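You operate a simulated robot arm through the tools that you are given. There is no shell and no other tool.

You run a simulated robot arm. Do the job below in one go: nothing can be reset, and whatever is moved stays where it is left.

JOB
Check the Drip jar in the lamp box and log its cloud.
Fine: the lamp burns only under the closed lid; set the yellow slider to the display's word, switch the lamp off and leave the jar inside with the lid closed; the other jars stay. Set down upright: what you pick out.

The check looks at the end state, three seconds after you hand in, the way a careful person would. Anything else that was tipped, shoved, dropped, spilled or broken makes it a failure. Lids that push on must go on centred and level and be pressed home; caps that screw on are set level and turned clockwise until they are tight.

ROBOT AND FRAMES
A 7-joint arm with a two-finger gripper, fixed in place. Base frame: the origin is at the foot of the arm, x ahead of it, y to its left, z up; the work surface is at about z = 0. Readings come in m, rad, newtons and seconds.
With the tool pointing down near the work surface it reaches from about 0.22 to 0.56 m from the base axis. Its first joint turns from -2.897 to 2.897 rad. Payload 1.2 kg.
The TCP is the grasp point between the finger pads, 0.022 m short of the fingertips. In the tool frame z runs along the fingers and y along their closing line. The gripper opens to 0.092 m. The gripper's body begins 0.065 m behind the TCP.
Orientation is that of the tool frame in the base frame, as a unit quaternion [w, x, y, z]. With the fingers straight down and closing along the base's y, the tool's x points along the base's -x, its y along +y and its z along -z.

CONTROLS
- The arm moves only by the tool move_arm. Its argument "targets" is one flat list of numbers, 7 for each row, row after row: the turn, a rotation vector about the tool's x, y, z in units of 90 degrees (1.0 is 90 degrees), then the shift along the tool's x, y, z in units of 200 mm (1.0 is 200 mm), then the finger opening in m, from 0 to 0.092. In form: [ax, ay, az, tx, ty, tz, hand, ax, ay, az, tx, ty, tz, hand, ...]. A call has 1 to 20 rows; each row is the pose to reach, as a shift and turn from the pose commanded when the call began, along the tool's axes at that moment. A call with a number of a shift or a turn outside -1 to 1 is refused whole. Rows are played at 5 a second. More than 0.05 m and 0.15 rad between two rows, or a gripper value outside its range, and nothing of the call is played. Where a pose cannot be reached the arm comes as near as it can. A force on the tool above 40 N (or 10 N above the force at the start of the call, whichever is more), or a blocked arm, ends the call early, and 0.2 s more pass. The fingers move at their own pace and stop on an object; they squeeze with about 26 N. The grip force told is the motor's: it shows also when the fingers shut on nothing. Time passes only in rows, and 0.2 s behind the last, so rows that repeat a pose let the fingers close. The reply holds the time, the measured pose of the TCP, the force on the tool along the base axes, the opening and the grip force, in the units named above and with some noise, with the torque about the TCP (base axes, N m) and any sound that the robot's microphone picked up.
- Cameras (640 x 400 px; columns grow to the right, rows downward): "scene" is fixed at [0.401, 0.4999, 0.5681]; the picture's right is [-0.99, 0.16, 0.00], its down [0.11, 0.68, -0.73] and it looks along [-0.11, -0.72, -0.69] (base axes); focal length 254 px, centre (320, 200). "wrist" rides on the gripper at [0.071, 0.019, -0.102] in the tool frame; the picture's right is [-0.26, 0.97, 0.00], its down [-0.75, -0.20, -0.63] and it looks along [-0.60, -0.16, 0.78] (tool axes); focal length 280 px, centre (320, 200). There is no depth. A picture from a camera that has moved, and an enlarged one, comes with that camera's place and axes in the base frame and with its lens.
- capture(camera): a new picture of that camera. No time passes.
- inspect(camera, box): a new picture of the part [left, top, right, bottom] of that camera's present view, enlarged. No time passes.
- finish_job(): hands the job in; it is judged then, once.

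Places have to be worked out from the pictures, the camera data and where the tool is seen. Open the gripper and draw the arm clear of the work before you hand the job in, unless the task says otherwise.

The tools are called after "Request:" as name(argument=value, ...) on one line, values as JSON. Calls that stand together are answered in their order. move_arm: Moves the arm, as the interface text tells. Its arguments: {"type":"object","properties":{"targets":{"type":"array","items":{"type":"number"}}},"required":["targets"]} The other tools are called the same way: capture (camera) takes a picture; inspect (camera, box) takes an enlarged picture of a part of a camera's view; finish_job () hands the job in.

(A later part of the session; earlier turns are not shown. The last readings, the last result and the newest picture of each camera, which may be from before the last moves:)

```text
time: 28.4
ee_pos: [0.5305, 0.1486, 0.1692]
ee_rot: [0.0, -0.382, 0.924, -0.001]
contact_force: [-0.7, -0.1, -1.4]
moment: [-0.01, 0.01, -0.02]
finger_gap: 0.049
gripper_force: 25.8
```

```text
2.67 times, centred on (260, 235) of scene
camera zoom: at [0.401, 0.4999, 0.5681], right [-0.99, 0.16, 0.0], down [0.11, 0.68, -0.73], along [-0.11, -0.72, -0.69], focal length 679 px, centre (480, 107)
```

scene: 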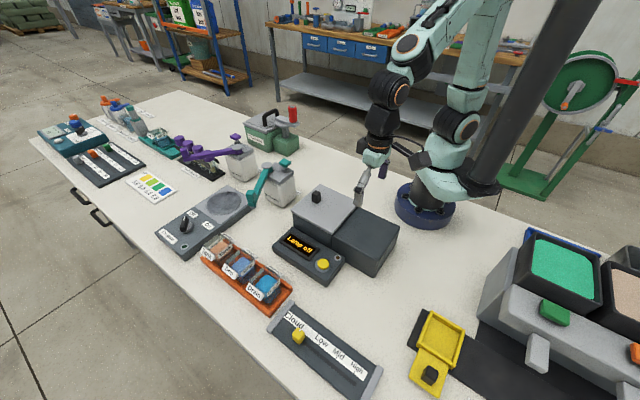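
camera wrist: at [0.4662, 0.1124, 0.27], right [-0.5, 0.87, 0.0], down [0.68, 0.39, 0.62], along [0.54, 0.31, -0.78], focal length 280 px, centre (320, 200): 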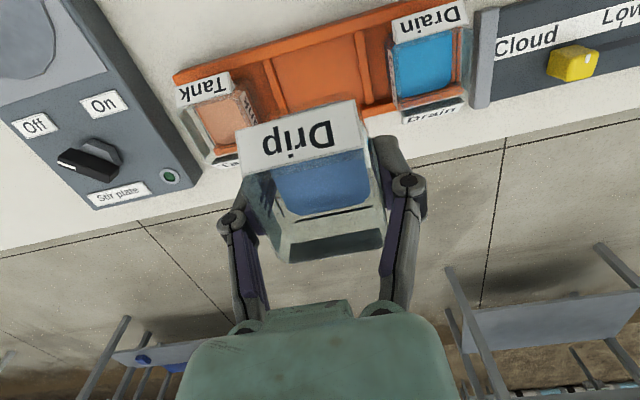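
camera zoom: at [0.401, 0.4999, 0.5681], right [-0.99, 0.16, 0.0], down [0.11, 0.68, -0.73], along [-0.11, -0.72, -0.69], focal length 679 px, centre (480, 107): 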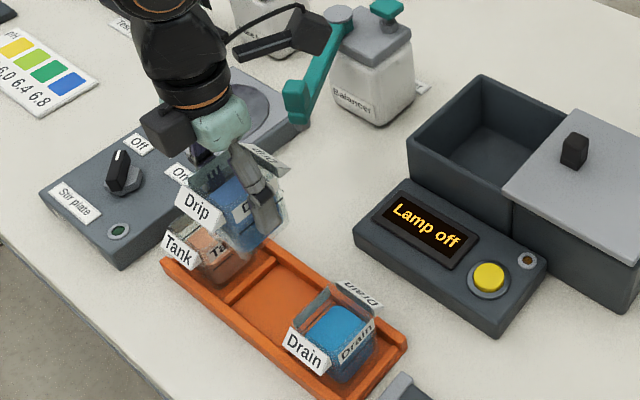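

The Drip jar is up and level, and the other jars are untouched. I carry it gently toward the open chamber in two smooth stages.

Request:
move_arm(targets=[0, 0, 0, 0.006, 0.0018, 0, 0.035, 0, 0, 0, 0.021, 0.0062, 0, 0.035, 0, 0, 0, 0.045, 0.0132, 0, 0.035, 0, 0, 0, 0.078, 0.0229, 0, 0.035, 0, 0, 0, 0.12, 0.0352, 0, 0.035, 0, 0, 0, 0.168, 0.0493, 0, 0.035, 0, 0, 0, 0.222, 0.0651, 0, 0.035, 0, 0, 0, 0.276, 0.081, 0, 0.035, 0, 0, 0, 0.33, 0.0968, 0, 0.035, 0, 0, 0, 0.384, 0.1126, 0, 0.035, 0, 0, 0, 0.438, 0.1285, 0, 0.035, 0, 0, 0, 0.486, 0.1426, 0, 0.035, 0, 0, 0, 0.528, 0.1549, 0, 0.035, 0, 0, 0, 0.561, 0.1646, 0, 0.035, 0, 0, 0, 0.585, 0.1716, 0, 0.035, 0, 0, 0, 0.6, 0.176, 0, 0.035, 0, 0, 0, 0.6, 0.176, 0, 0.035])

Request:
inspect(camera="scene", box=[200, 130, 400, 290])

```text
time: 32.0
ee_pos: [0.4199, 0.0887, 0.1706]
ee_rot: [0.001, -0.382, 0.924, 0.0]
contact_force: [0.5, 0.3, -0.9]
moment: [-0.02, 0.0, -0.02]
finger_gap: 0.0491
gripper_force: 26.3
```

```text
2.50 times, centred on (300, 210) of scene
camera zoom: at [0.401, 0.4999, 0.5681], right [-0.99, 0.16, 0.0], down [0.11, 0.68, -0.73], along [-0.11, -0.72, -0.69], focal length 636 px, centre (370, 175)
```

zoom: 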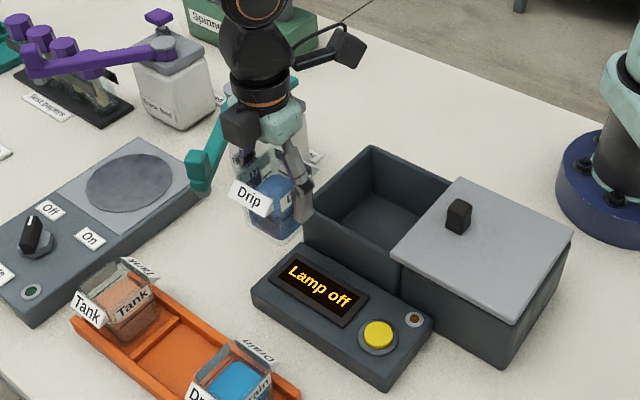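

The jar is clear of the lever and heading right. I continue the second half of the carry to above the chamber centre.

Request:
move_arm(targets=[0, 0, 0, 0.006, 0.0017, 0, 0.035, 0, 0, 0, 0.02, 0.0059, 0, 0.035, 0, 0, 0, 0.043, 0.0126, 0, 0.035, 0, 0, 0, 0.075, 0.0218, 0, 0.035, 0, 0, 0, 0.115, 0.0336, 0, 0.035, 0, 0, 0, 0.161, 0.047, 0, 0.035, 0, 0, 0, 0.213, 0.0622, 0, 0.035, 0, 0, 0, 0.265, 0.0773, 0, 0.035, 0, 0, 0, 0.317, 0.0924, 0, 0.035, 0, 0, 0, 0.369, 0.1075, 0, 0.035, 0, 0, 0, 0.42, 0.1226, 0, 0.035, 0, 0, 0, 0.467, 0.1361, 0, 0.035, 0, 0, 0, 0.507, 0.1478, 0, 0.035, 0, 0, 0, 0.539, 0.1571, 0, 0.035, 0, 0, 0, 0.562, 0.1638, 0, 0.035, 0, 0, 0, 0.576, 0.168, 0, 0.035, 0, 0, 0, 0.576, 0.168, 0, 0.035])

Request:
inspect(camera="scene", box=[230, 130, 410, 280])

Request:
capture(camera="wrist")

```text
time: 35.6
ee_pos: [0.3152, 0.0291, 0.1689]
ee_rot: [0.0, -0.383, 0.924, 0.0]
contact_force: [0.0, 0.2, -1.1]
moment: [0.02, -0.01, 0.04]
finger_gap: 0.049
gripper_force: 26.1
```

```text
2.67 times, centred on (320, 205) of scene
camera zoom: at [0.401, 0.4999, 0.5681], right [-0.99, 0.16, 0.0], down [0.11, 0.68, -0.73], along [-0.11, -0.72, -0.69], focal length 679 px, centre (320, 187)
```

zoom: 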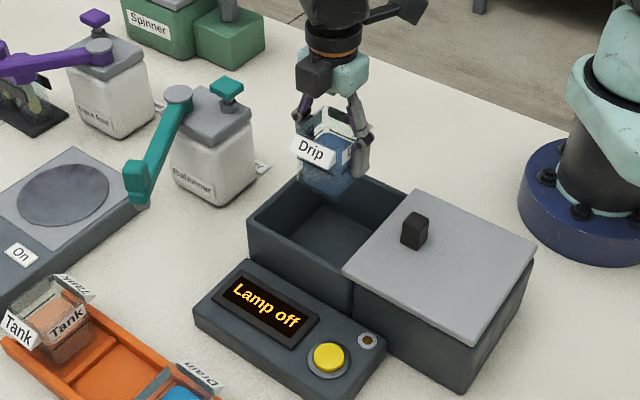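

```text
taken
camera wrist: at [0.2511, -0.0056, 0.27], right [-0.5, 0.87, 0.0], down [0.68, 0.39, 0.63], along [0.54, 0.31, -0.78], focal length 280 px, centre (320, 200)
```

wrist: 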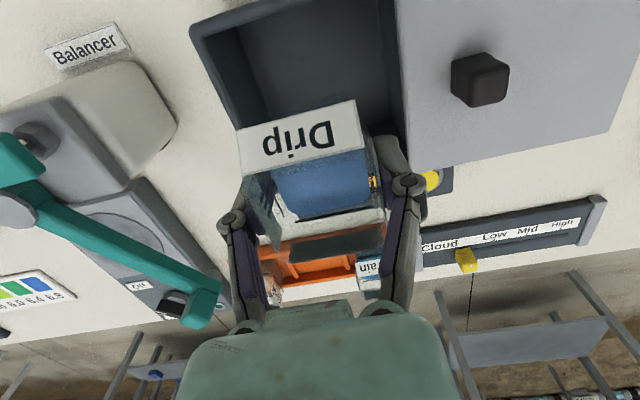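

The jar is centred over the chamber, with the lid edge about 0.054 m to one side. I lower it smoothly to z≈0.065 first.

Request:
move_arm(targets=[0, 0, 0, 0, 0, 0.01, 0.035, 0, 0, 0, 0, 0, 0.03, 0.035, 0, 0, 0, 0, 0, 0.06, 0.035, 0, 0, 0, 0, 0, 0.1, 0.035, 0, 0, 0, 0, 0, 0.15, 0.035, 0, 0, 0, 0, 0, 0.2, 0.035, 0, 0, 0, 0, 0, 0.25, 0.035, 0, 0, 0, 0, 0, 0.3, 0.035, 0, 0, 0, 0, 0, 0.35, 0.035, 0, 0, 0, 0, 0, 0.4, 0.035, 0, 0, 0, 0, 0, 0.44, 0.035, 0, 0, 0, 0, 0, 0.475, 0.035, 0, 0, 0, 0, 0, 0.5, 0.035, 0, 0, 0, 0, 0, 0.515, 0.035, 0, 0, 0, 0, 0, 0.525, 0.035, 0, 0, 0, 0, 0, 0.525, 0.035])

Request:
inspect(camera="scene", box=[260, 140, 390, 250])

Request:
capture(camera="wrist")

```text
time: 39.0
ee_pos: [0.3152, 0.0305, 0.065]
ee_rot: [0.0, -0.383, 0.924, 0.0]
contact_force: [0.0, -0.9, -0.3]
moment: [0.03, -0.03, -0.03]
finger_gap: 0.0489
gripper_force: 26.2
```

```text
3.64 times, centred on (325, 195) of scene
camera zoom: at [0.401, 0.4999, 0.5681], right [-0.99, 0.16, 0.0], down [0.11, 0.68, -0.73], along [-0.11, -0.72, -0.69], focal length 926 px, centre (302, 218)
```

zoom: 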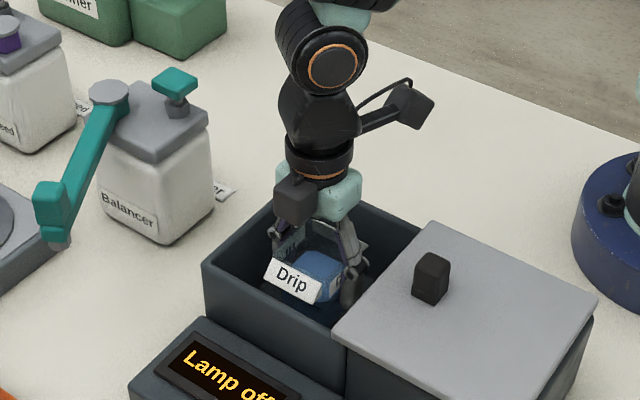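

```text
taken
camera wrist: at [0.2505, -0.0053, 0.1654], right [-0.5, 0.87, 0.0], down [0.68, 0.39, 0.63], along [0.54, 0.31, -0.78], focal length 280 px, centre (320, 200)
```

wrist: 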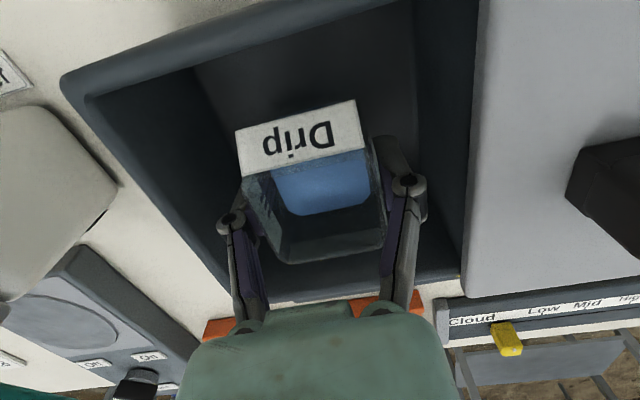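

The jar is inside with clearance on all sides. I go down to 0.054 and then in 1 mm steps, watching for touch-down.

Request:
move_arm(targets=[0, 0, 0, 0, 0, 0.015, 0.035, 0, 0, 0, 0, 0, 0.03, 0.035, 0, 0, 0, 0, 0, 0.045, 0.035, 0, 0, 0, 0, 0, 0.055, 0.035, 0, 0, 0, 0, 0, 0.055, 0.035])

```text
time: 40.2
ee_pos: [0.3148, 0.0301, 0.0523]
ee_rot: [0.001, -0.382, 0.924, 0.0]
contact_force: [0.2, 0.1, -0.9]
moment: [-0.01, -0.01, -0.01]
finger_gap: 0.0489
gripper_force: 26.3
```

No contact yet at z≈0.053. I continue in fine steps.

Request:
move_arm(targets=[0, 0, 0, 0, 0, 0.005, 0.035, 0, 0, 0, 0, 0, 0.01, 0.035, 0, 0, 0, 0, 0, 0.015, 0.035, 0, 0, 0, 0, 0, 0.015, 0.035])

```text
time: 41.2
ee_pos: [0.3155, 0.0299, 0.0505]
ee_rot: [0.0, -0.382, 0.924, 0.0]
contact_force: [-6.3, -0.8, 20.1]
moment: [-0.01, 0.09, -0.01]
finger_gap: 0.0494
gripper_force: 24.8
```

The jar has touched the floor (20 N up at z≈0.0505). I ease the press slightly and open the fingers slowly.

Request:
move_arm(targets=[0, 0, 0, 0, 0, -0.0025, 0.035, 0, 0, 0, 0, 0, -0.0025, 0.048, 0, 0, 0, 0, 0, -0.0025, 0.05, 0, 0, 0, 0, 0, -0.0025, 0.052, 0, 0, 0, 0, 0, -0.0025, 0.055, 0, 0, 0, 0, 0, -0.0025, 0.058, 0, 0, 0, 0, 0, -0.0025, 0.058])

Request:
capture(camera="wrist")

Request:
inspect(camera="scene", box=[280, 180, 370, 250])

```text
time: 42.8
ee_pos: [0.3158, 0.0306, 0.051]
ee_rot: [0.0, -0.383, 0.924, -0.001]
contact_force: [-0.2, -0.5, -0.1]
moment: [-0.03, 0.01, 0.0]
finger_gap: 0.058
gripper_force: 0.0
```

```text
taken
camera wrist: at [0.2514, -0.0053, 0.1514], right [-0.5, 0.87, 0.0], down [0.68, 0.39, 0.63], along [0.54, 0.31, -0.78], focal length 280 px, centre (320, 200)
```

wrist: 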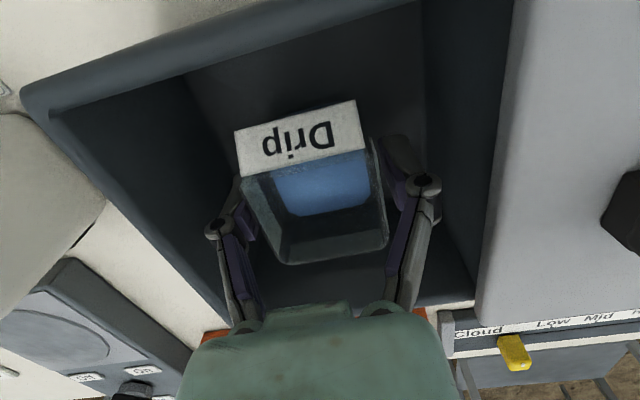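

```text
5.71 times, centred on (325, 215) of scene
camera zoom: at [0.401, 0.4999, 0.5681], right [-0.99, 0.16, 0.0], down [0.11, 0.68, -0.73], along [-0.11, -0.72, -0.69], focal length 1454 px, centre (291, 114)
```

zoom: 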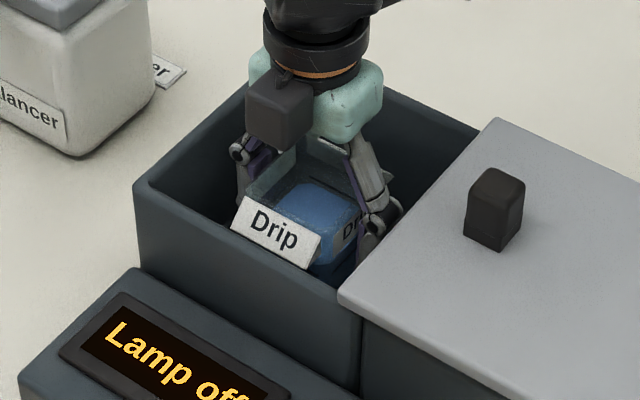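

The jar is standing free in the chamber. I draw the fingers straight up to z≈0.18.

Request:
move_arm(targets=[0, 0, 0, 0, 0, -0.03, 0.058, 0, 0, 0, 0, 0, -0.09, 0.058, 0, 0, 0, 0, 0, -0.16, 0.058, 0, 0, 0, 0, 0, -0.25, 0.058, 0, 0, 0, 0, 0, -0.35, 0.058, 0, 0, 0, 0, 0, -0.45, 0.058, 0, 0, 0, 0, 0, -0.55, 0.058, 0, 0, 0, 0, 0, -0.65, 0.058, 0, 0, 0, 0, 0, -0.65, 0.058])

Request:
capture(camera="wrist")

Request:
inspect(camera="scene", box=[250, 150, 400, 260])

```text
time: 44.8
ee_pos: [0.3143, 0.0311, 0.1802]
ee_rot: [0.0, -0.382, 0.924, 0.0]
contact_force: [0.0, -0.3, 1.2]
moment: [0.06, -0.01, 0.03]
finger_gap: 0.0578
gripper_force: 0.0
```

```text
taken
camera wrist: at [0.2508, -0.0041, 0.2812], right [-0.5, 0.87, 0.0], down [0.68, 0.39, 0.63], along [0.54, 0.31, -0.78], focal length 280 px, centre (320, 200)
```

wrist: 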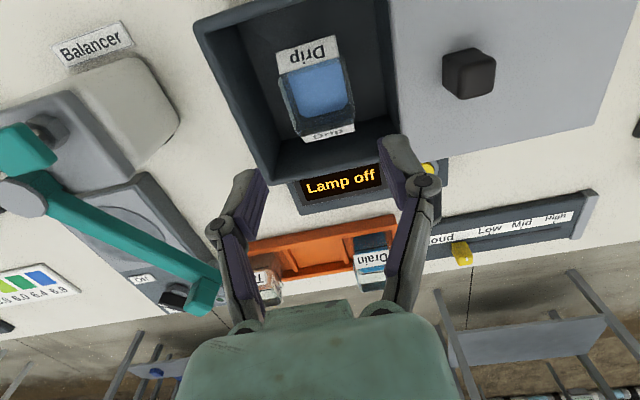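

```text
3.64 times, centred on (325, 205) of scene
camera zoom: at [0.401, 0.4999, 0.5681], right [-0.99, 0.16, 0.0], down [0.11, 0.68, -0.73], along [-0.11, -0.72, -0.69], focal length 926 px, centre (302, 182)
```

zoom: 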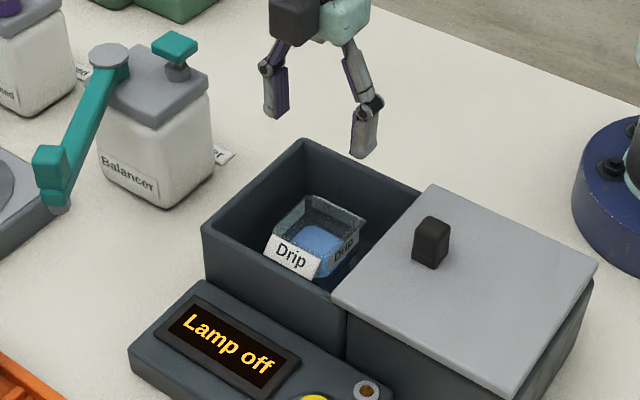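

The Drip jar stands upright in the chamber. I move over the lid knob, expected near (0.248, 0.092), to close the lid.

Request:
move_arm(targets=[0, 0, 0, 0.003, 0.08, 0, 0.05, 0, 0, 0, 0.007, 0.18, 0, 0.045, 0, 0, 0, 0.011, 0.28, 0, 0.04, 0, 0, 0, 0.015, 0.38, 0, 0.04, 0, 0, 0, 0.018, 0.451, 0, 0.04, 0, 0, 0, 0.018, 0.451, 0, 0.04])

Request:
capture(camera="wrist")

Request:
inspect(camera="wrist", box=[270, 60, 370, 150])

```text
time: 46.2
ee_pos: [0.2484, 0.0934, 0.1812]
ee_rot: [0.0, -0.383, 0.924, 0.0]
contact_force: [-0.3, -0.2, -0.2]
moment: [-0.02, -0.02, -0.03]
finger_gap: 0.0399
gripper_force: 0.0
```

```text
taken
camera wrist: at [0.184, 0.056, 0.2816], right [-0.5, 0.87, 0.0], down [0.68, 0.39, 0.63], along [0.54, 0.31, -0.78], focal length 280 px, centre (320, 200)
```

wrist: 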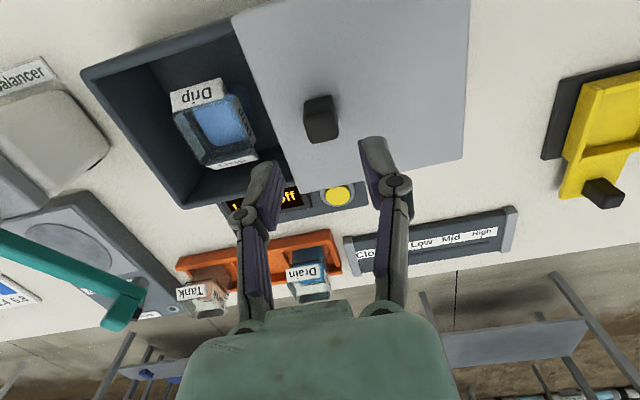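

```text
4.44 times, centred on (320, 105) of wrist
camera zoom: at [0.184, 0.056, 0.2816], right [-0.5, 0.87, 0.0], down [0.68, 0.39, 0.63], along [0.54, 0.31, -0.78], focal length 1246 px, centre (320, 622)
```

zoom: 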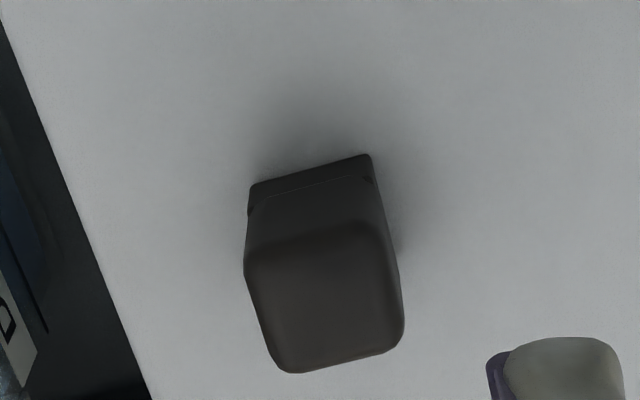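

The knob is straight below the TCP. I go down around it with a narrow opening.

Request:
move_arm(targets=[0, 0, 0, 0, 0, 0.07, 0.035, 0, 0, 0, 0, 0, 0.14, 0.03, 0, 0, 0, 0, 0, 0.21, 0.03, 0, 0, 0, 0, 0, 0.26, 0.03, 0, 0, 0, 0, 0, 0.2975, 0.026, 0, 0, 0, 0, 0, 0.2975, 0.026])

Request:
inspect(camera="scene", box=[290, 170, 390, 250])

```text
time: 47.6
ee_pos: [0.2482, 0.0917, 0.1207]
ee_rot: [0.0, -0.382, 0.924, 0.0]
contact_force: [1.0, -0.4, -0.4]
moment: [0.04, 0.01, 0.01]
finger_gap: 0.026
gripper_force: 0.1
```

```text
5.00 times, centred on (340, 210) of scene
camera zoom: at [0.401, 0.4999, 0.5681], right [-0.99, 0.16, 0.0], down [0.11, 0.68, -0.73], along [-0.11, -0.72, -0.69], focal length 1273 px, centre (220, 150)
```

zoom: 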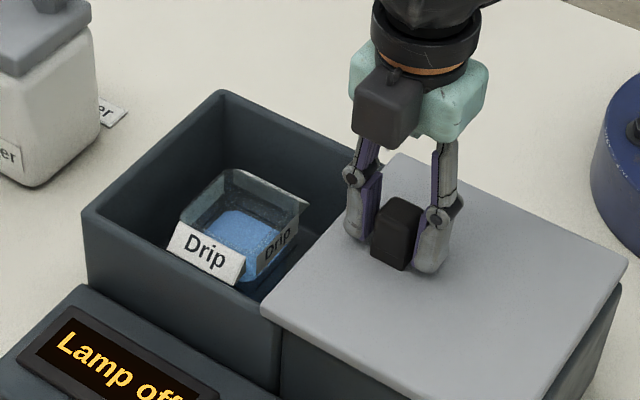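

The fingers straddle the knob. I push the lid back 45 mm first, to check that it clears the jar's rim.

Request:
move_arm(targets=[0, 0, 0, 0, -0.03, 0, 0.026, 0, 0, 0, 0, -0.07, 0, 0.026, 0, 0, 0, 0, -0.11, 0, 0.026, 0, 0, 0, 0, -0.15, 0, 0.026, 0, 0, 0, 0, -0.19, 0, 0.026, 0, 0, 0, 0, -0.225, 0, 0.026, 0, 0, 0, 0, -0.225, 0, 0.026])

Request:
inspect(camera="scene", box=[270, 170, 370, 250])

```text
time: 49.2
ee_pos: [0.2796, 0.0603, 0.1227]
ee_rot: [0.0, -0.383, 0.924, 0.0]
contact_force: [-0.5, 1.2, 0.4]
moment: [0.02, 0.0, -0.01]
finger_gap: 0.0261
gripper_force: 0.2
```

```text
5.00 times, centred on (320, 210) of scene
camera zoom: at [0.401, 0.4999, 0.5681], right [-0.99, 0.16, 0.0], down [0.11, 0.68, -0.73], along [-0.11, -0.72, -0.69], focal length 1273 px, centre (320, 150)
```

zoom: 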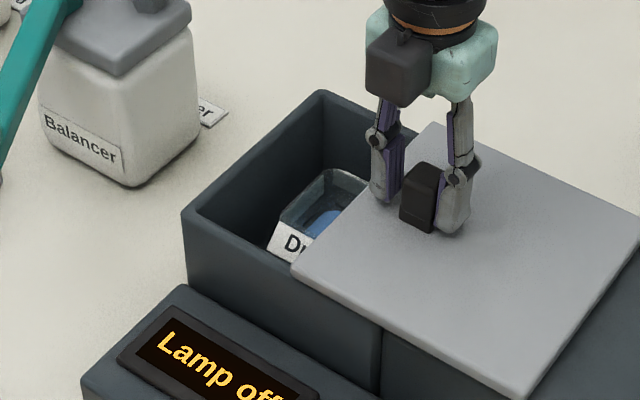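

The lid clears the jar freely. I push it on to nearly the closed place.

Request:
move_arm(targets=[0, 0, 0, 0, -0.05, 0, 0.026, 0, 0, 0, 0, -0.1, 0, 0.026, 0, 0, 0, 0, -0.15, 0, 0.026, 0, 0, 0, 0, -0.2, 0, 0.026, 0, 0, 0, 0, -0.25, 0, 0.026, 0, 0, 0, 0, -0.3, 0, 0.026, 0, 0, 0, 0, -0.34, 0, 0.026, 0, 0, 0, 0, -0.37, 0, 0.026, 0, 0, 0, 0, -0.385, 0, 0.026, 0, 0, 0, 0, -0.39, 0, 0.026])

Request:
inspect(camera="scene", box=[260, 160, 380, 260])

```text
time: 51.4
ee_pos: [0.336, 0.0065, 0.1218]
ee_rot: [0.0, -0.383, 0.924, 0.0]
contact_force: [-1.6, 0.7, -0.6]
moment: [0.03, 0.03, 0.01]
finger_gap: 0.0272
gripper_force: 0.9
```

```text
4.00 times, centred on (320, 210) of scene
camera zoom: at [0.401, 0.4999, 0.5681], right [-0.99, 0.16, 0.0], down [0.11, 0.68, -0.73], along [-0.11, -0.72, -0.69], focal length 1018 px, centre (320, 160)
```

zoom: 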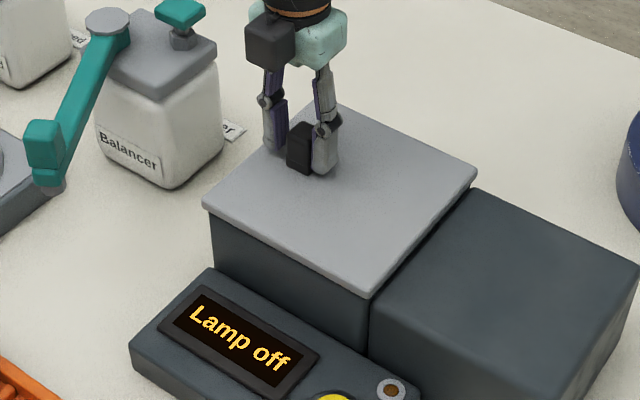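

The lid corner is back at its original image place, and the fingers feel the stop. I press 1.5 mm further to make sure it is fully home.

Request:
move_arm(targets=[0, 0, 0, 0, -0.004, 0, 0.026, 0, 0, 0, 0, -0.0075, 0, 0.026, 0, 0, 0, 0, -0.0075, 0, 0.026])

```text
time: 52.2
ee_pos: [0.3354, 0.0043, 0.1216]
ee_rot: [0.0, -0.382, 0.924, 0.001]
contact_force: [-4.2, 3.0, -2.1]
moment: [0.03, 0.09, 0.02]
finger_gap: 0.0293
gripper_force: 2.6
```

The lid is home against its stop. I back off, rise clear of the knob, close the fingers and move above the yellow button, near (0.339, 0.168, 0.036).

Request:
move_arm(targets=[0, 0, 0, 0, 0.013, 0, 0.026, 0, 0, 0, 0, 0.013, 0, 0.03, 0, 0, 0, 0, 0.013, -0.1, 0.03, 0, 0, 0, 0, 0.013, -0.25, 0.03, 0, 0, 0, 0, 0.013, -0.35, 0.02, 0, 0, 0, -0.1, 0.1, -0.35, 0.01, 0, 0, 0, -0.2, 0.2, -0.35, 0.0, 0, 0, 0, -0.3, 0.3, -0.35, 0.0, 0, 0, 0, -0.4, 0.4, -0.35, 0.0, 0, 0, 0, -0.5, 0.5, -0.35, 0.0, 0, 0, 0, -0.59, 0.567, -0.35, 0.0, 0, 0, 0, -0.59, 0.567, -0.35, 0.0, 0, 0, 0, -0.59, 0.567, -0.2, 0.0, 0, 0, 0, -0.59, 0.567, 0.0, 0.0, 0, 0, 0, -0.59, 0.567, 0.0, 0.0])

Request:
capture(camera="wrist")

Request:
inspect(camera="scene", box=[260, 180, 390, 290])

```text
time: 55.4
ee_pos: [0.3383, 0.1693, 0.1197]
ee_rot: [0.0, -0.382, 0.924, 0.0]
contact_force: [0.5, -0.3, 0.2]
moment: [-0.01, 0.02, 0.0]
finger_gap: 0.0
gripper_force: 26.0
```

```text
taken
camera wrist: at [0.2744, 0.1326, 0.22], right [-0.5, 0.87, 0.0], down [0.68, 0.39, 0.63], along [0.54, 0.31, -0.78], focal length 280 px, centre (320, 200)
```

wrist: 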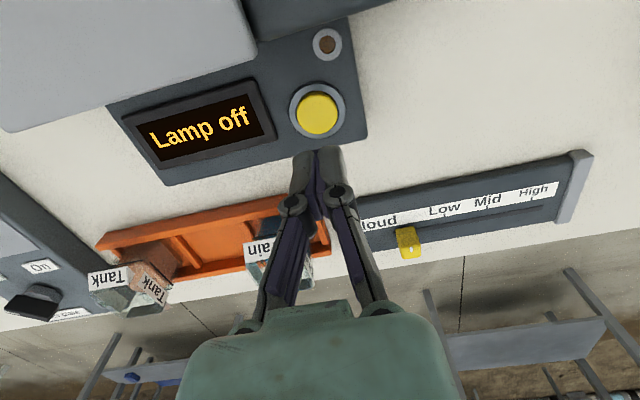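

```text
3.64 times, centred on (325, 235) of scene
camera zoom: at [0.401, 0.4999, 0.5681], right [-0.99, 0.16, 0.0], down [0.11, 0.68, -0.73], along [-0.11, -0.72, -0.69], focal length 926 px, centre (302, 73)
```

zoom: 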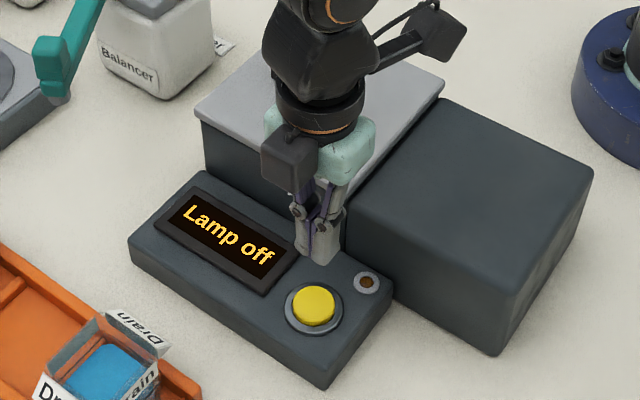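

The button lies directly below the closed fingertips. I come down to just above it.

Request:
move_arm(targets=[0, 0, 0, 0, -0.005, 0.1, 0.0, 0, 0, 0, 0, -0.005, 0.18, 0.0, 0, 0, 0, 0, -0.005, 0.24, 0.0, 0, 0, 0, 0, -0.005, 0.28, 0.0, 0, 0, 0, 0, -0.005, 0.28, 0.0])

Request:
inspect(camera="scene", box=[290, 210, 380, 290])

Request:
inspect(camera="wrist", box=[240, 80, 400, 220])

```text
time: 56.6
ee_pos: [0.3406, 0.1673, 0.0651]
ee_rot: [0.0, -0.383, 0.924, 0.0]
contact_force: [0.2, 0.1, 0.6]
moment: [-0.02, -0.01, -0.01]
finger_gap: 0.0
gripper_force: 25.8
```

```text
5.00 times, centred on (335, 250) of scene
camera zoom: at [0.401, 0.4999, 0.5681], right [-0.99, 0.16, 0.0], down [0.11, 0.68, -0.73], along [-0.11, -0.72, -0.69], focal length 1273 px, centre (245, -50)
```

zoom: 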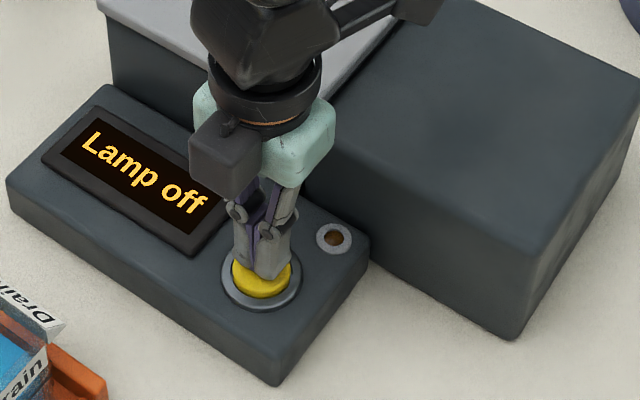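

```text
2.86 times, centred on (320, 150) of wrist
camera zoom: at [0.2757, 0.1312, 0.1659], right [-0.5, 0.87, 0.0], down [0.68, 0.39, 0.62], along [0.54, 0.31, -0.78], focal length 801 px, centre (320, 343)
```

zoom: 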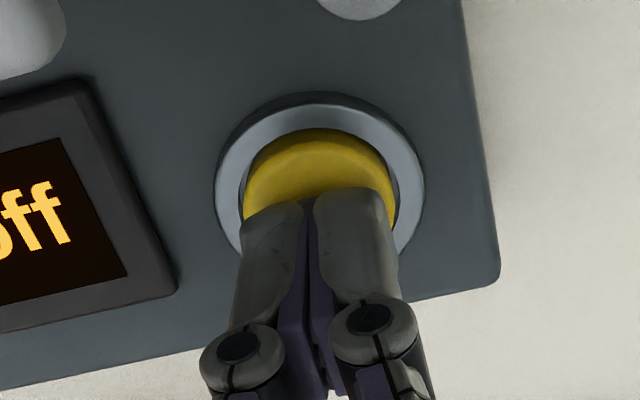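

The tips are right above the yellow button. I press down in 1 mm steps and watch the force and sound.

Request:
move_arm(targets=[0, 0, 0, 0, 0, 0.005, 0.0, 0, 0, 0, 0, 0, 0.01, 0.0, 0, 0, 0, 0, 0, 0.015, 0.0, 0, 0, 0, 0, 0, 0.02, 0.0, 0, 0, 0, 0, 0, 0.025, 0.0])

Request:
inspect(camera="scene", box=[260, 200, 380, 290])

```text
time: 57.8
ee_pos: [0.3396, 0.1669, 0.0607]
ee_rot: [0.0, -0.382, 0.924, 0.0]
contact_force: [0.2, -1.1, 0.1]
moment: [-0.01, 0.03, 0.01]
finger_gap: 0.0059
gripper_force: 27.7
```

```text
4.44 times, centred on (320, 245) of scene
camera zoom: at [0.401, 0.4999, 0.5681], right [-0.99, 0.16, 0.0], down [0.11, 0.68, -0.73], along [-0.11, -0.72, -0.69], focal length 1131 px, centre (320, 0)
```

zoom: 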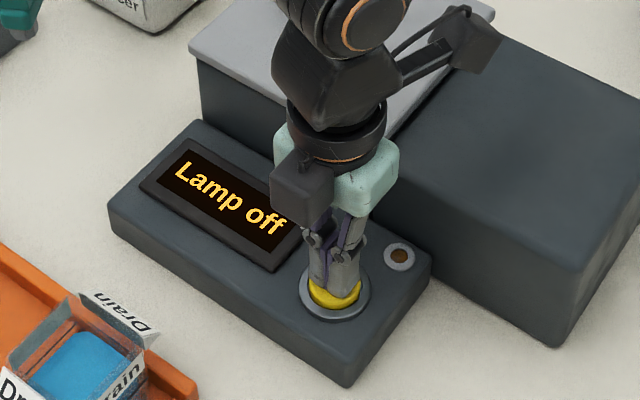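

The finger gap reads 0.0059 with no force on the tool, which is odd. I look closely before pressing further.

Request:
inspect(camera="wrist", box=[240, 80, 400, 220])

Request:
inspect(camera="scene", box=[305, 235, 355, 275])

```text
2.86 times, centred on (320, 150) of wrist
camera zoom: at [0.276, 0.1307, 0.1605], right [-0.5, 0.87, 0.0], down [0.68, 0.39, 0.63], along [0.54, 0.31, -0.78], focal length 801 px, centre (320, 343)
```

zoom: 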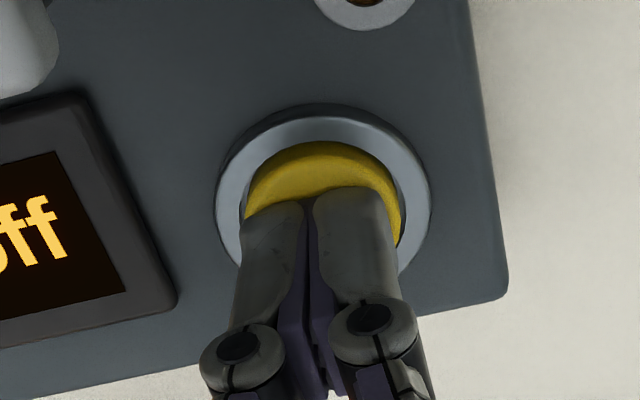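

```text
10.00 times, centred on (330, 255) of scene
camera zoom: at [0.401, 0.4999, 0.5681], right [-0.99, 0.16, 0.0], down [0.11, 0.68, -0.73], along [-0.11, -0.72, -0.69], focal length 2545 px, centre (220, -350)
```

zoom: 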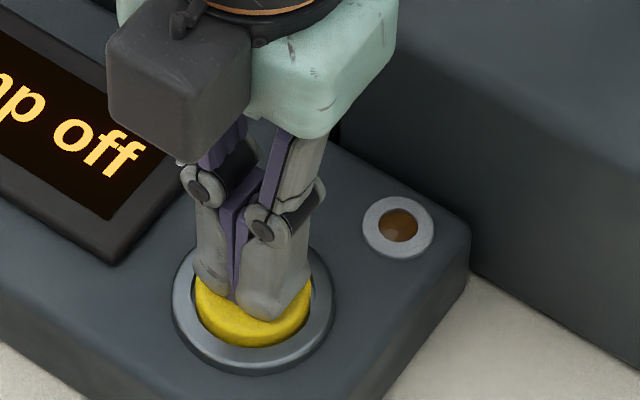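

The fingers still look closed on the picture. I hold and reread before going on.

Request:
move_arm(targets=[0, 0, 0, 0, 0, 0, 0.0])

```text
time: 58.2
ee_pos: [0.3383, 0.166, 0.0597]
ee_rot: [-0.001, -0.382, 0.924, 0.001]
contact_force: [-0.6, 1.2, 0.6]
moment: [-0.02, -0.02, -0.04]
finger_gap: 0.006
gripper_force: 28.1
```

The gap stays at 6 mm with no load on the tool, so nothing hard is being pushed. I press another 1.5 mm and watch.

Request:
move_arm(targets=[0, 0, 0, 0, 0, 0.004, 0.0, 0, 0, 0, 0, 0, 0.0075, 0.0])

Request:
inspect(camera="scene", box=[270, 215, 370, 290])

```text
time: 58.8
ee_pos: [0.3394, 0.1668, 0.0601]
ee_rot: [0.001, -0.382, 0.924, 0.0]
contact_force: [0.5, 0.2, 1.5]
moment: [-0.02, 0.01, 0.01]
finger_gap: 0.006
gripper_force: 28.2
```

```text
5.33 times, centred on (320, 252) of scene
camera zoom: at [0.401, 0.4999, 0.5681], right [-0.99, 0.16, 0.0], down [0.11, 0.68, -0.73], along [-0.11, -0.72, -0.69], focal length 1358 px, centre (320, -80)
```

zoom: 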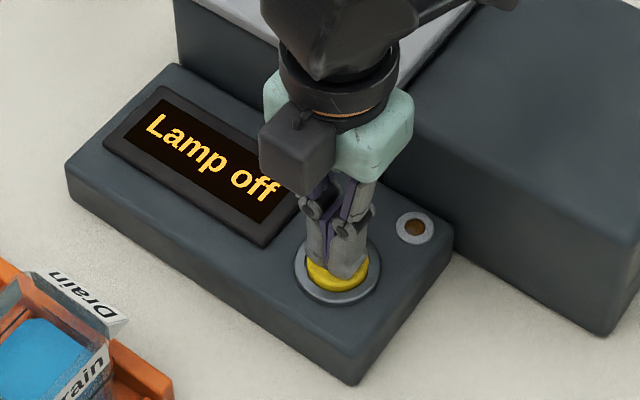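

A slight upward force of 1.5 N appears, likely the button's spring. I keep pressing in 1 mm steps.

Request:
move_arm(targets=[0, 0, 0, 0, 0, 0.005, 0.0, 0, 0, 0, 0, 0, 0.01, 0.0])

Request:
inspect(camera="scene", box=[270, 215, 370, 290])

```text
time: 59.4
ee_pos: [0.3399, 0.1668, 0.0571]
ee_rot: [0.0, -0.383, 0.924, 0.0]
contact_force: [-1.2, 0.8, 2.7]
moment: [0.01, 0.05, 0.02]
finger_gap: 0.006
gripper_force: 27.9
heard: click
```

```text
5.33 times, centred on (320, 252) of scene
camera zoom: at [0.401, 0.4999, 0.5681], right [-0.99, 0.16, 0.0], down [0.11, 0.68, -0.73], along [-0.11, -0.72, -0.69], focal length 1358 px, centre (320, -80)
```

zoom: 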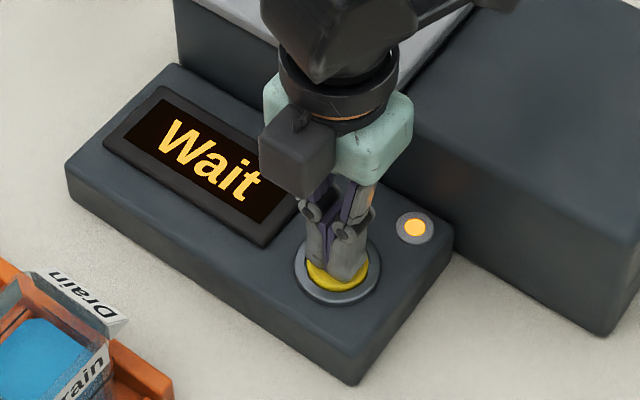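

A click was heard, the indicator is lit and the display says "Wait". I lift off the button and wait for the word.

Request:
move_arm(targets=[0, 0, 0, 0, 0, -0.03, 0.0, 0, 0, 0, 0, 0, -0.08, 0.0, 0, 0, 0, 0, 0, -0.15, 0.0, 0, 0, 0, 0, 0, -0.15, 0.0, 0, 0, 0, 0, 0, -0.15, 0.0, 0, 0, 0, 0, 0, -0.15, 0.0, 0, 0, 0, 0, 0, -0.15, 0.0])

Request:
inspect(camera="scene", box=[270, 215, 370, 290])

```text
time: 61.0
ee_pos: [0.34, 0.167, 0.0895]
ee_rot: [-0.001, -0.382, 0.924, 0.0]
contact_force: [0.1, -0.3, -0.2]
moment: [0.0, -0.01, 0.01]
finger_gap: 0.0002
gripper_force: 27.0
```

```text
5.33 times, centred on (320, 252) of scene
camera zoom: at [0.401, 0.4999, 0.5681], right [-0.99, 0.16, 0.0], down [0.11, 0.68, -0.73], along [-0.11, -0.72, -0.69], focal length 1358 px, centre (320, -80)
```

zoom: 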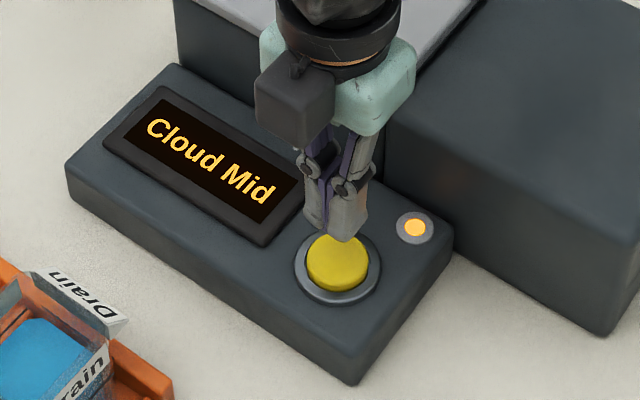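

The display now says "Cloud Mid". I wait a little longer to be sure the reading is steady.

Request:
move_arm(targets=[0, 0, 0, 0, 0, 0, 0.0, 0, 0, 0, 0, 0, 0, 0.0, 0, 0, 0, 0, 0, 0, 0.0, 0, 0, 0, 0, 0, 0, 0.0, 0, 0, 0, 0, 0, 0, 0.0, 0, 0, 0, 0, 0, 0, 0.0, 0, 0, 0, 0, 0, 0, 0.0, 0, 0, 0, 0, 0, 0, 0.0, 0, 0, 0, 0, 0, 0, 0.0, 0, 0, 0, 0, 0, 0, 0.0, 0, 0, 0, 0, 0, 0, 0.0, 0, 0, 0, 0, 0, 0, 0.0])

Request:
inspect(camera="scene", box=[270, 215, 370, 290])

```text
time: 63.6
ee_pos: [0.3399, 0.166, 0.0877]
ee_rot: [0.001, -0.383, 0.924, 0.0]
contact_force: [0.5, -1.0, 0.5]
moment: [-0.02, -0.03, 0.02]
finger_gap: 0.0001
gripper_force: 28.4
```

```text
5.33 times, centred on (320, 252) of scene
camera zoom: at [0.401, 0.4999, 0.5681], right [-0.99, 0.16, 0.0], down [0.11, 0.68, -0.73], along [-0.11, -0.72, -0.69], focal length 1358 px, centre (320, -80)
```

zoom: 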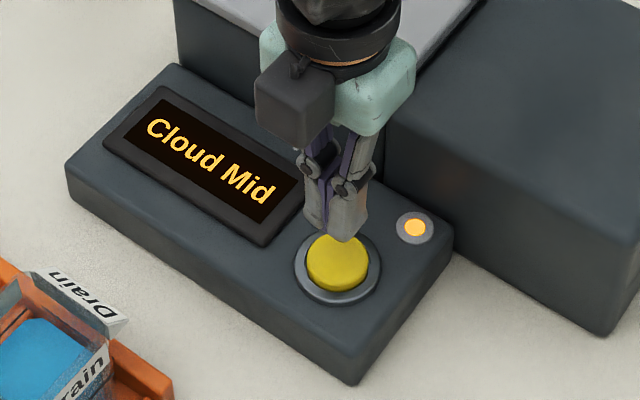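

The reading holds at "Cloud Mid". I press the button once more to switch the lamp off.

Request:
move_arm(targets=[0, 0, 0, 0, 0, 0.05, 0.0, 0, 0, 0, 0, 0, 0.1, 0.0, 0, 0, 0, 0, 0, 0.12, 0.0, 0, 0, 0, 0, 0, 0.13, 0.0, 0, 0, 0, 0, 0, 0.14, 0.0, 0, 0, 0, 0, 0, 0.15, 0.0])

Request:
inspect(camera="scene", box=[270, 215, 370, 290])

```text
time: 65.0
ee_pos: [0.3405, 0.1683, 0.0578]
ee_rot: [-0.001, -0.383, 0.924, 0.0]
contact_force: [-0.2, -1.0, 3.1]
moment: [-0.03, 0.04, 0.01]
finger_gap: 0.006
gripper_force: 28.1
heard: click
```

```text
5.33 times, centred on (320, 252) of scene
camera zoom: at [0.401, 0.4999, 0.5681], right [-0.99, 0.16, 0.0], down [0.11, 0.68, -0.73], along [-0.11, -0.72, -0.69], focal length 1358 px, centre (320, -80)
```

zoom: 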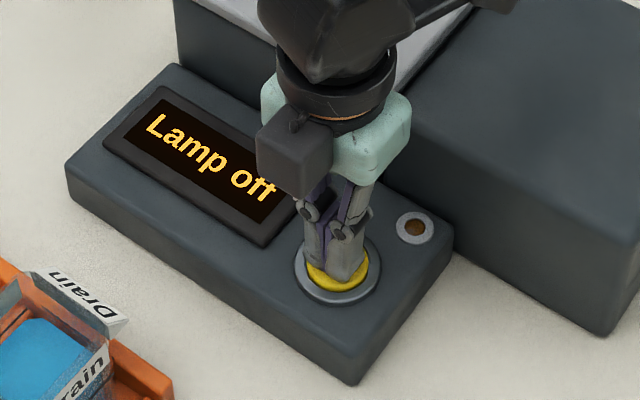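

"Lamp off" is back on the display and the indicator is dark. I lift off the button and move over the slider, opening the fingers a little.

Request:
move_arm(targets=[0, 0, 0, 0, 0, -0.05, 0.0, 0, 0, 0, 0, 0, -0.2, 0.0, 0, 0, 0, 0, 0, -0.35, 0.0, 0, 0, 0, 0, 0, -0.5, 0.01, 0, 0, 0, -0.12, 0.04, -0.5, 0.03, 0, 0, 0, -0.25, 0.08, -0.5, 0.045, 0, 0, 0, -0.38, 0.125, -0.5, 0.045, 0, 0, 0, -0.51, 0.17, -0.5, 0.045, 0, 0, 0, -0.64, 0.21, -0.5, 0.045, 0, 0, 0, -0.747, 0.249, -0.5, 0.045, 0, 0, 0, -0.747, 0.249, -0.5, 0.045])

Request:
capture(camera="wrist")

Request:
capture(camera="scene")

Request:
inspect(camera="wrist", box=[240, 60, 420, 180])

```text
time: 67.4
ee_pos: [0.4107, 0.3084, 0.1569]
ee_rot: [0.0, -0.383, 0.924, 0.0]
contact_force: [0.0, -0.3, 0.2]
moment: [0.01, 0.02, 0.01]
finger_gap: 0.045
gripper_force: 0.0
```

```text
taken
camera wrist: at [0.3474, 0.2725, 0.2574], right [-0.5, 0.87, 0.0], down [0.68, 0.39, 0.62], along [0.54, 0.31, -0.78], focal length 280 px, centre (320, 200)
```

wrist: 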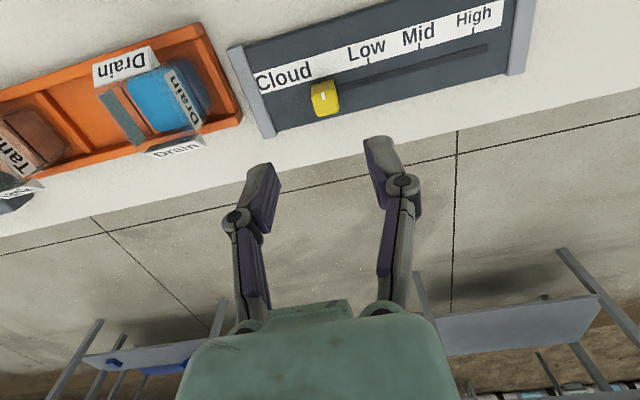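

```text
taken
```

scene: 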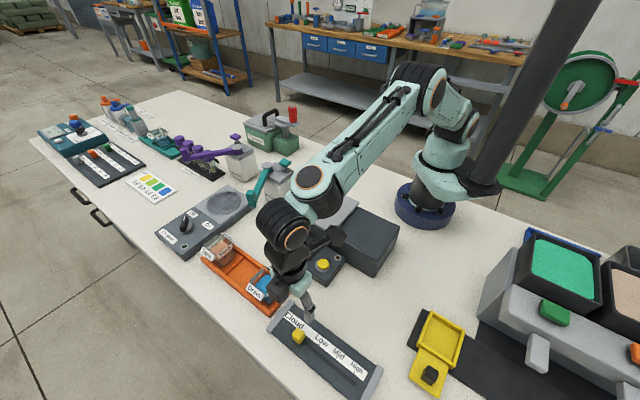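

```text
3.33 times, centred on (330, 120) of wrist
camera zoom: at [0.3474, 0.2725, 0.2574], right [-0.5, 0.87, 0.0], down [0.68, 0.39, 0.62], along [0.54, 0.31, -0.78], focal length 935 px, centre (287, 467)
```

zoom: 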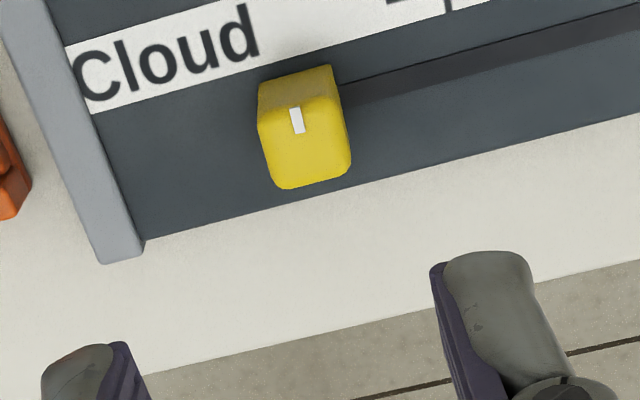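

The yellow slider knob sits near (0.414, 0.3145), top at about z=0.037. I shift 8 mm outward and come down to z≈0.075 to check the alignment.

Request:
move_arm(targets=[0, 0, 0, -0.038, 0.008, 0.05, 0.036, 0, 0, 0, -0.038, 0.008, 0.15, 0.036, 0, 0, 0, -0.038, 0.008, 0.25, 0.036, 0, 0, 0, -0.038, 0.008, 0.35, 0.036, 0, 0, 0, -0.038, 0.008, 0.412, 0.036, 0, 0, 0, -0.038, 0.008, 0.412, 0.036])

Request:
inspect(camera="wrist", box=[220, 60, 420, 220])

Request:
inspect(camera="scene", box=[250, 270, 390, 390])

```text
time: 68.8
ee_pos: [0.4148, 0.3132, 0.0751]
ee_rot: [0.0, -0.383, 0.924, 0.001]
contact_force: [0.2, -0.2, 0.2]
moment: [0.05, -0.06, 0.01]
finger_gap: 0.0358
gripper_force: 0.1
```

```text
2.50 times, centred on (320, 140) of wrist
camera zoom: at [0.3512, 0.2773, 0.1746], right [-0.5, 0.87, 0.0], down [0.68, 0.39, 0.62], along [0.54, 0.31, -0.78], focal length 701 px, centre (320, 350)
```

zoom: 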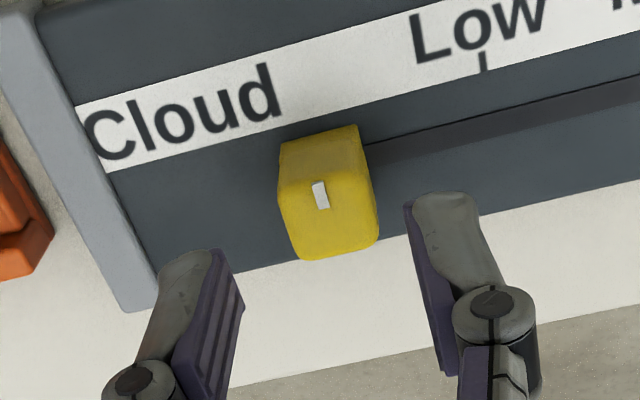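

```text
3.33 times, centred on (320, 330) of scene
camera zoom: at [0.401, 0.4999, 0.5681], right [-0.99, 0.16, 0.0], down [0.11, 0.68, -0.73], along [-0.11, -0.72, -0.69], focal length 848 px, centre (320, -233)
```

zoom: 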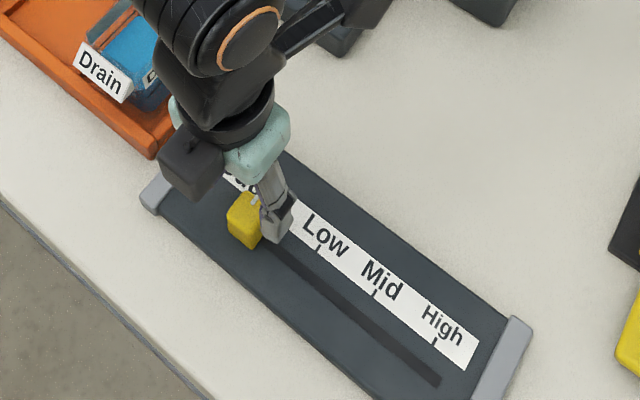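

The knob is about 2 mm toward +u from the finger midline. I correct that and lower the fingers around the knob to z≈0.048.

Request:
move_arm(targets=[0, 0, 0, 0, 0.011, 0.04, 0.036, 0, 0, 0, 0, 0.011, 0.08, 0.036, 0, 0, 0, 0, 0.011, 0.11, 0.036, 0, 0, 0, 0, 0.011, 0.135, 0.036, 0, 0, 0, 0, 0.011, 0.135, 0.036])

Request:
inspect(camera="wrist", box=[220, 80, 420, 240])

Request:
inspect(camera="scene", box=[270, 310, 340, 360])

```text
time: 70.0
ee_pos: [0.4137, 0.3152, 0.0471]
ee_rot: [0.0, -0.383, 0.924, 0.0]
contact_force: [-0.8, -1.3, 0.3]
moment: [-0.01, -0.02, 0.0]
finger_gap: 0.0359
gripper_force: 0.0
```

```text
2.50 times, centred on (320, 160) of wrist
camera zoom: at [0.3503, 0.2793, 0.1474], right [-0.5, 0.87, 0.0], down [0.68, 0.39, 0.63], along [0.54, 0.31, -0.78], focal length 701 px, centre (320, 300)
```

zoom: 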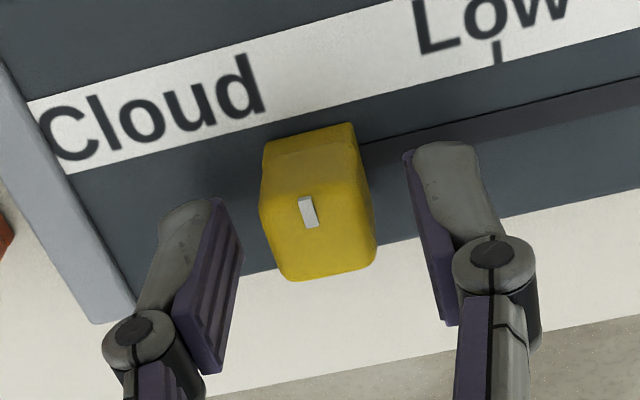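

```text
8.00 times, centred on (305, 335) of scene
camera zoom: at [0.401, 0.4999, 0.5681], right [-0.99, 0.16, 0.0], down [0.11, 0.68, -0.73], along [-0.11, -0.72, -0.69], focal length 2036 px, centre (440, -880)
```

zoom: 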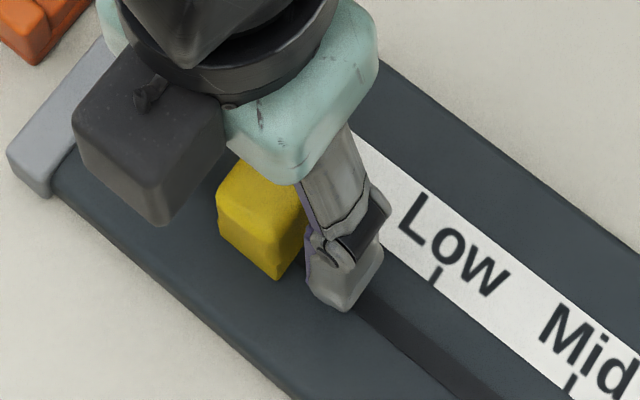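

The fingers straddle the slider knob evenly. Mid is about 77 mm along from here, so I narrow the gap and push the slider 70 mm first.

Request:
move_arm(targets=[0, 0, 0, 0, 0, 0, 0.03, 0, 0, 0, 0, 0, 0, 0.025, 0, 0, 0, 0, 0.03, 0, 0.025, 0, 0, 0, 0, 0.07, 0, 0.025, 0, 0, 0, 0, 0.11, 0, 0.025, 0, 0, 0, 0, 0.15, 0, 0.025, 0, 0, 0, 0, 0.19, 0, 0.025, 0, 0, 0, 0, 0.23, 0, 0.025, 0, 0, 0, 0, 0.27, 0, 0.025, 0, 0, 0, 0, 0.31, 0, 0.025, 0, 0, 0, 0, 0.34, 0, 0.025, 0, 0, 0, 0, 0.36, 0, 0.025, 0, 0, 0, 0, 0.36, 0, 0.025])

Request:
inspect(camera="wrist", box=[220, 60, 420, 220])

Request:
inspect(camera="scene", box=[280, 310, 380, 390])

```text
time: 72.8
ee_pos: [0.3634, 0.3662, 0.0484]
ee_rot: [0.0, -0.383, 0.924, 0.0]
contact_force: [0.1, -0.6, 0.1]
moment: [0.0, -0.01, 0.0]
finger_gap: 0.0251
gripper_force: 0.2
```

```text
2.50 times, centred on (320, 140) of wrist
camera zoom: at [0.2998, 0.3303, 0.1478], right [-0.5, 0.87, 0.0], down [0.68, 0.39, 0.63], along [0.54, 0.31, -0.78], focal length 701 px, centre (320, 350)
```

zoom: 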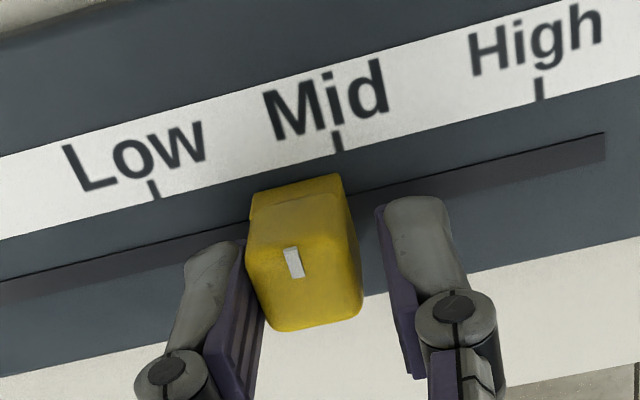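

```text
5.00 times, centred on (330, 350) of scene
camera zoom: at [0.401, 0.4999, 0.5681], right [-0.99, 0.16, 0.0], down [0.11, 0.68, -0.73], along [-0.11, -0.72, -0.69], focal length 1273 px, centre (270, -550)
```

zoom: 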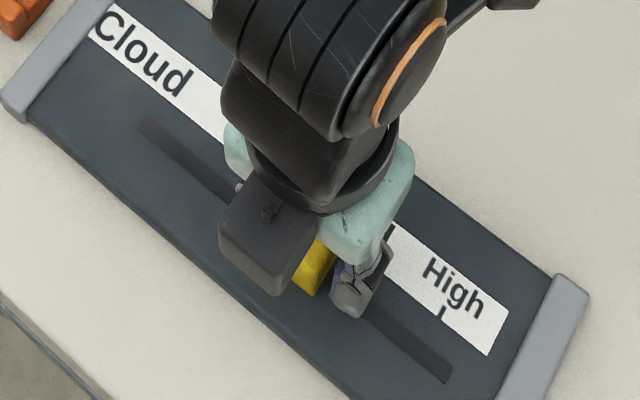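

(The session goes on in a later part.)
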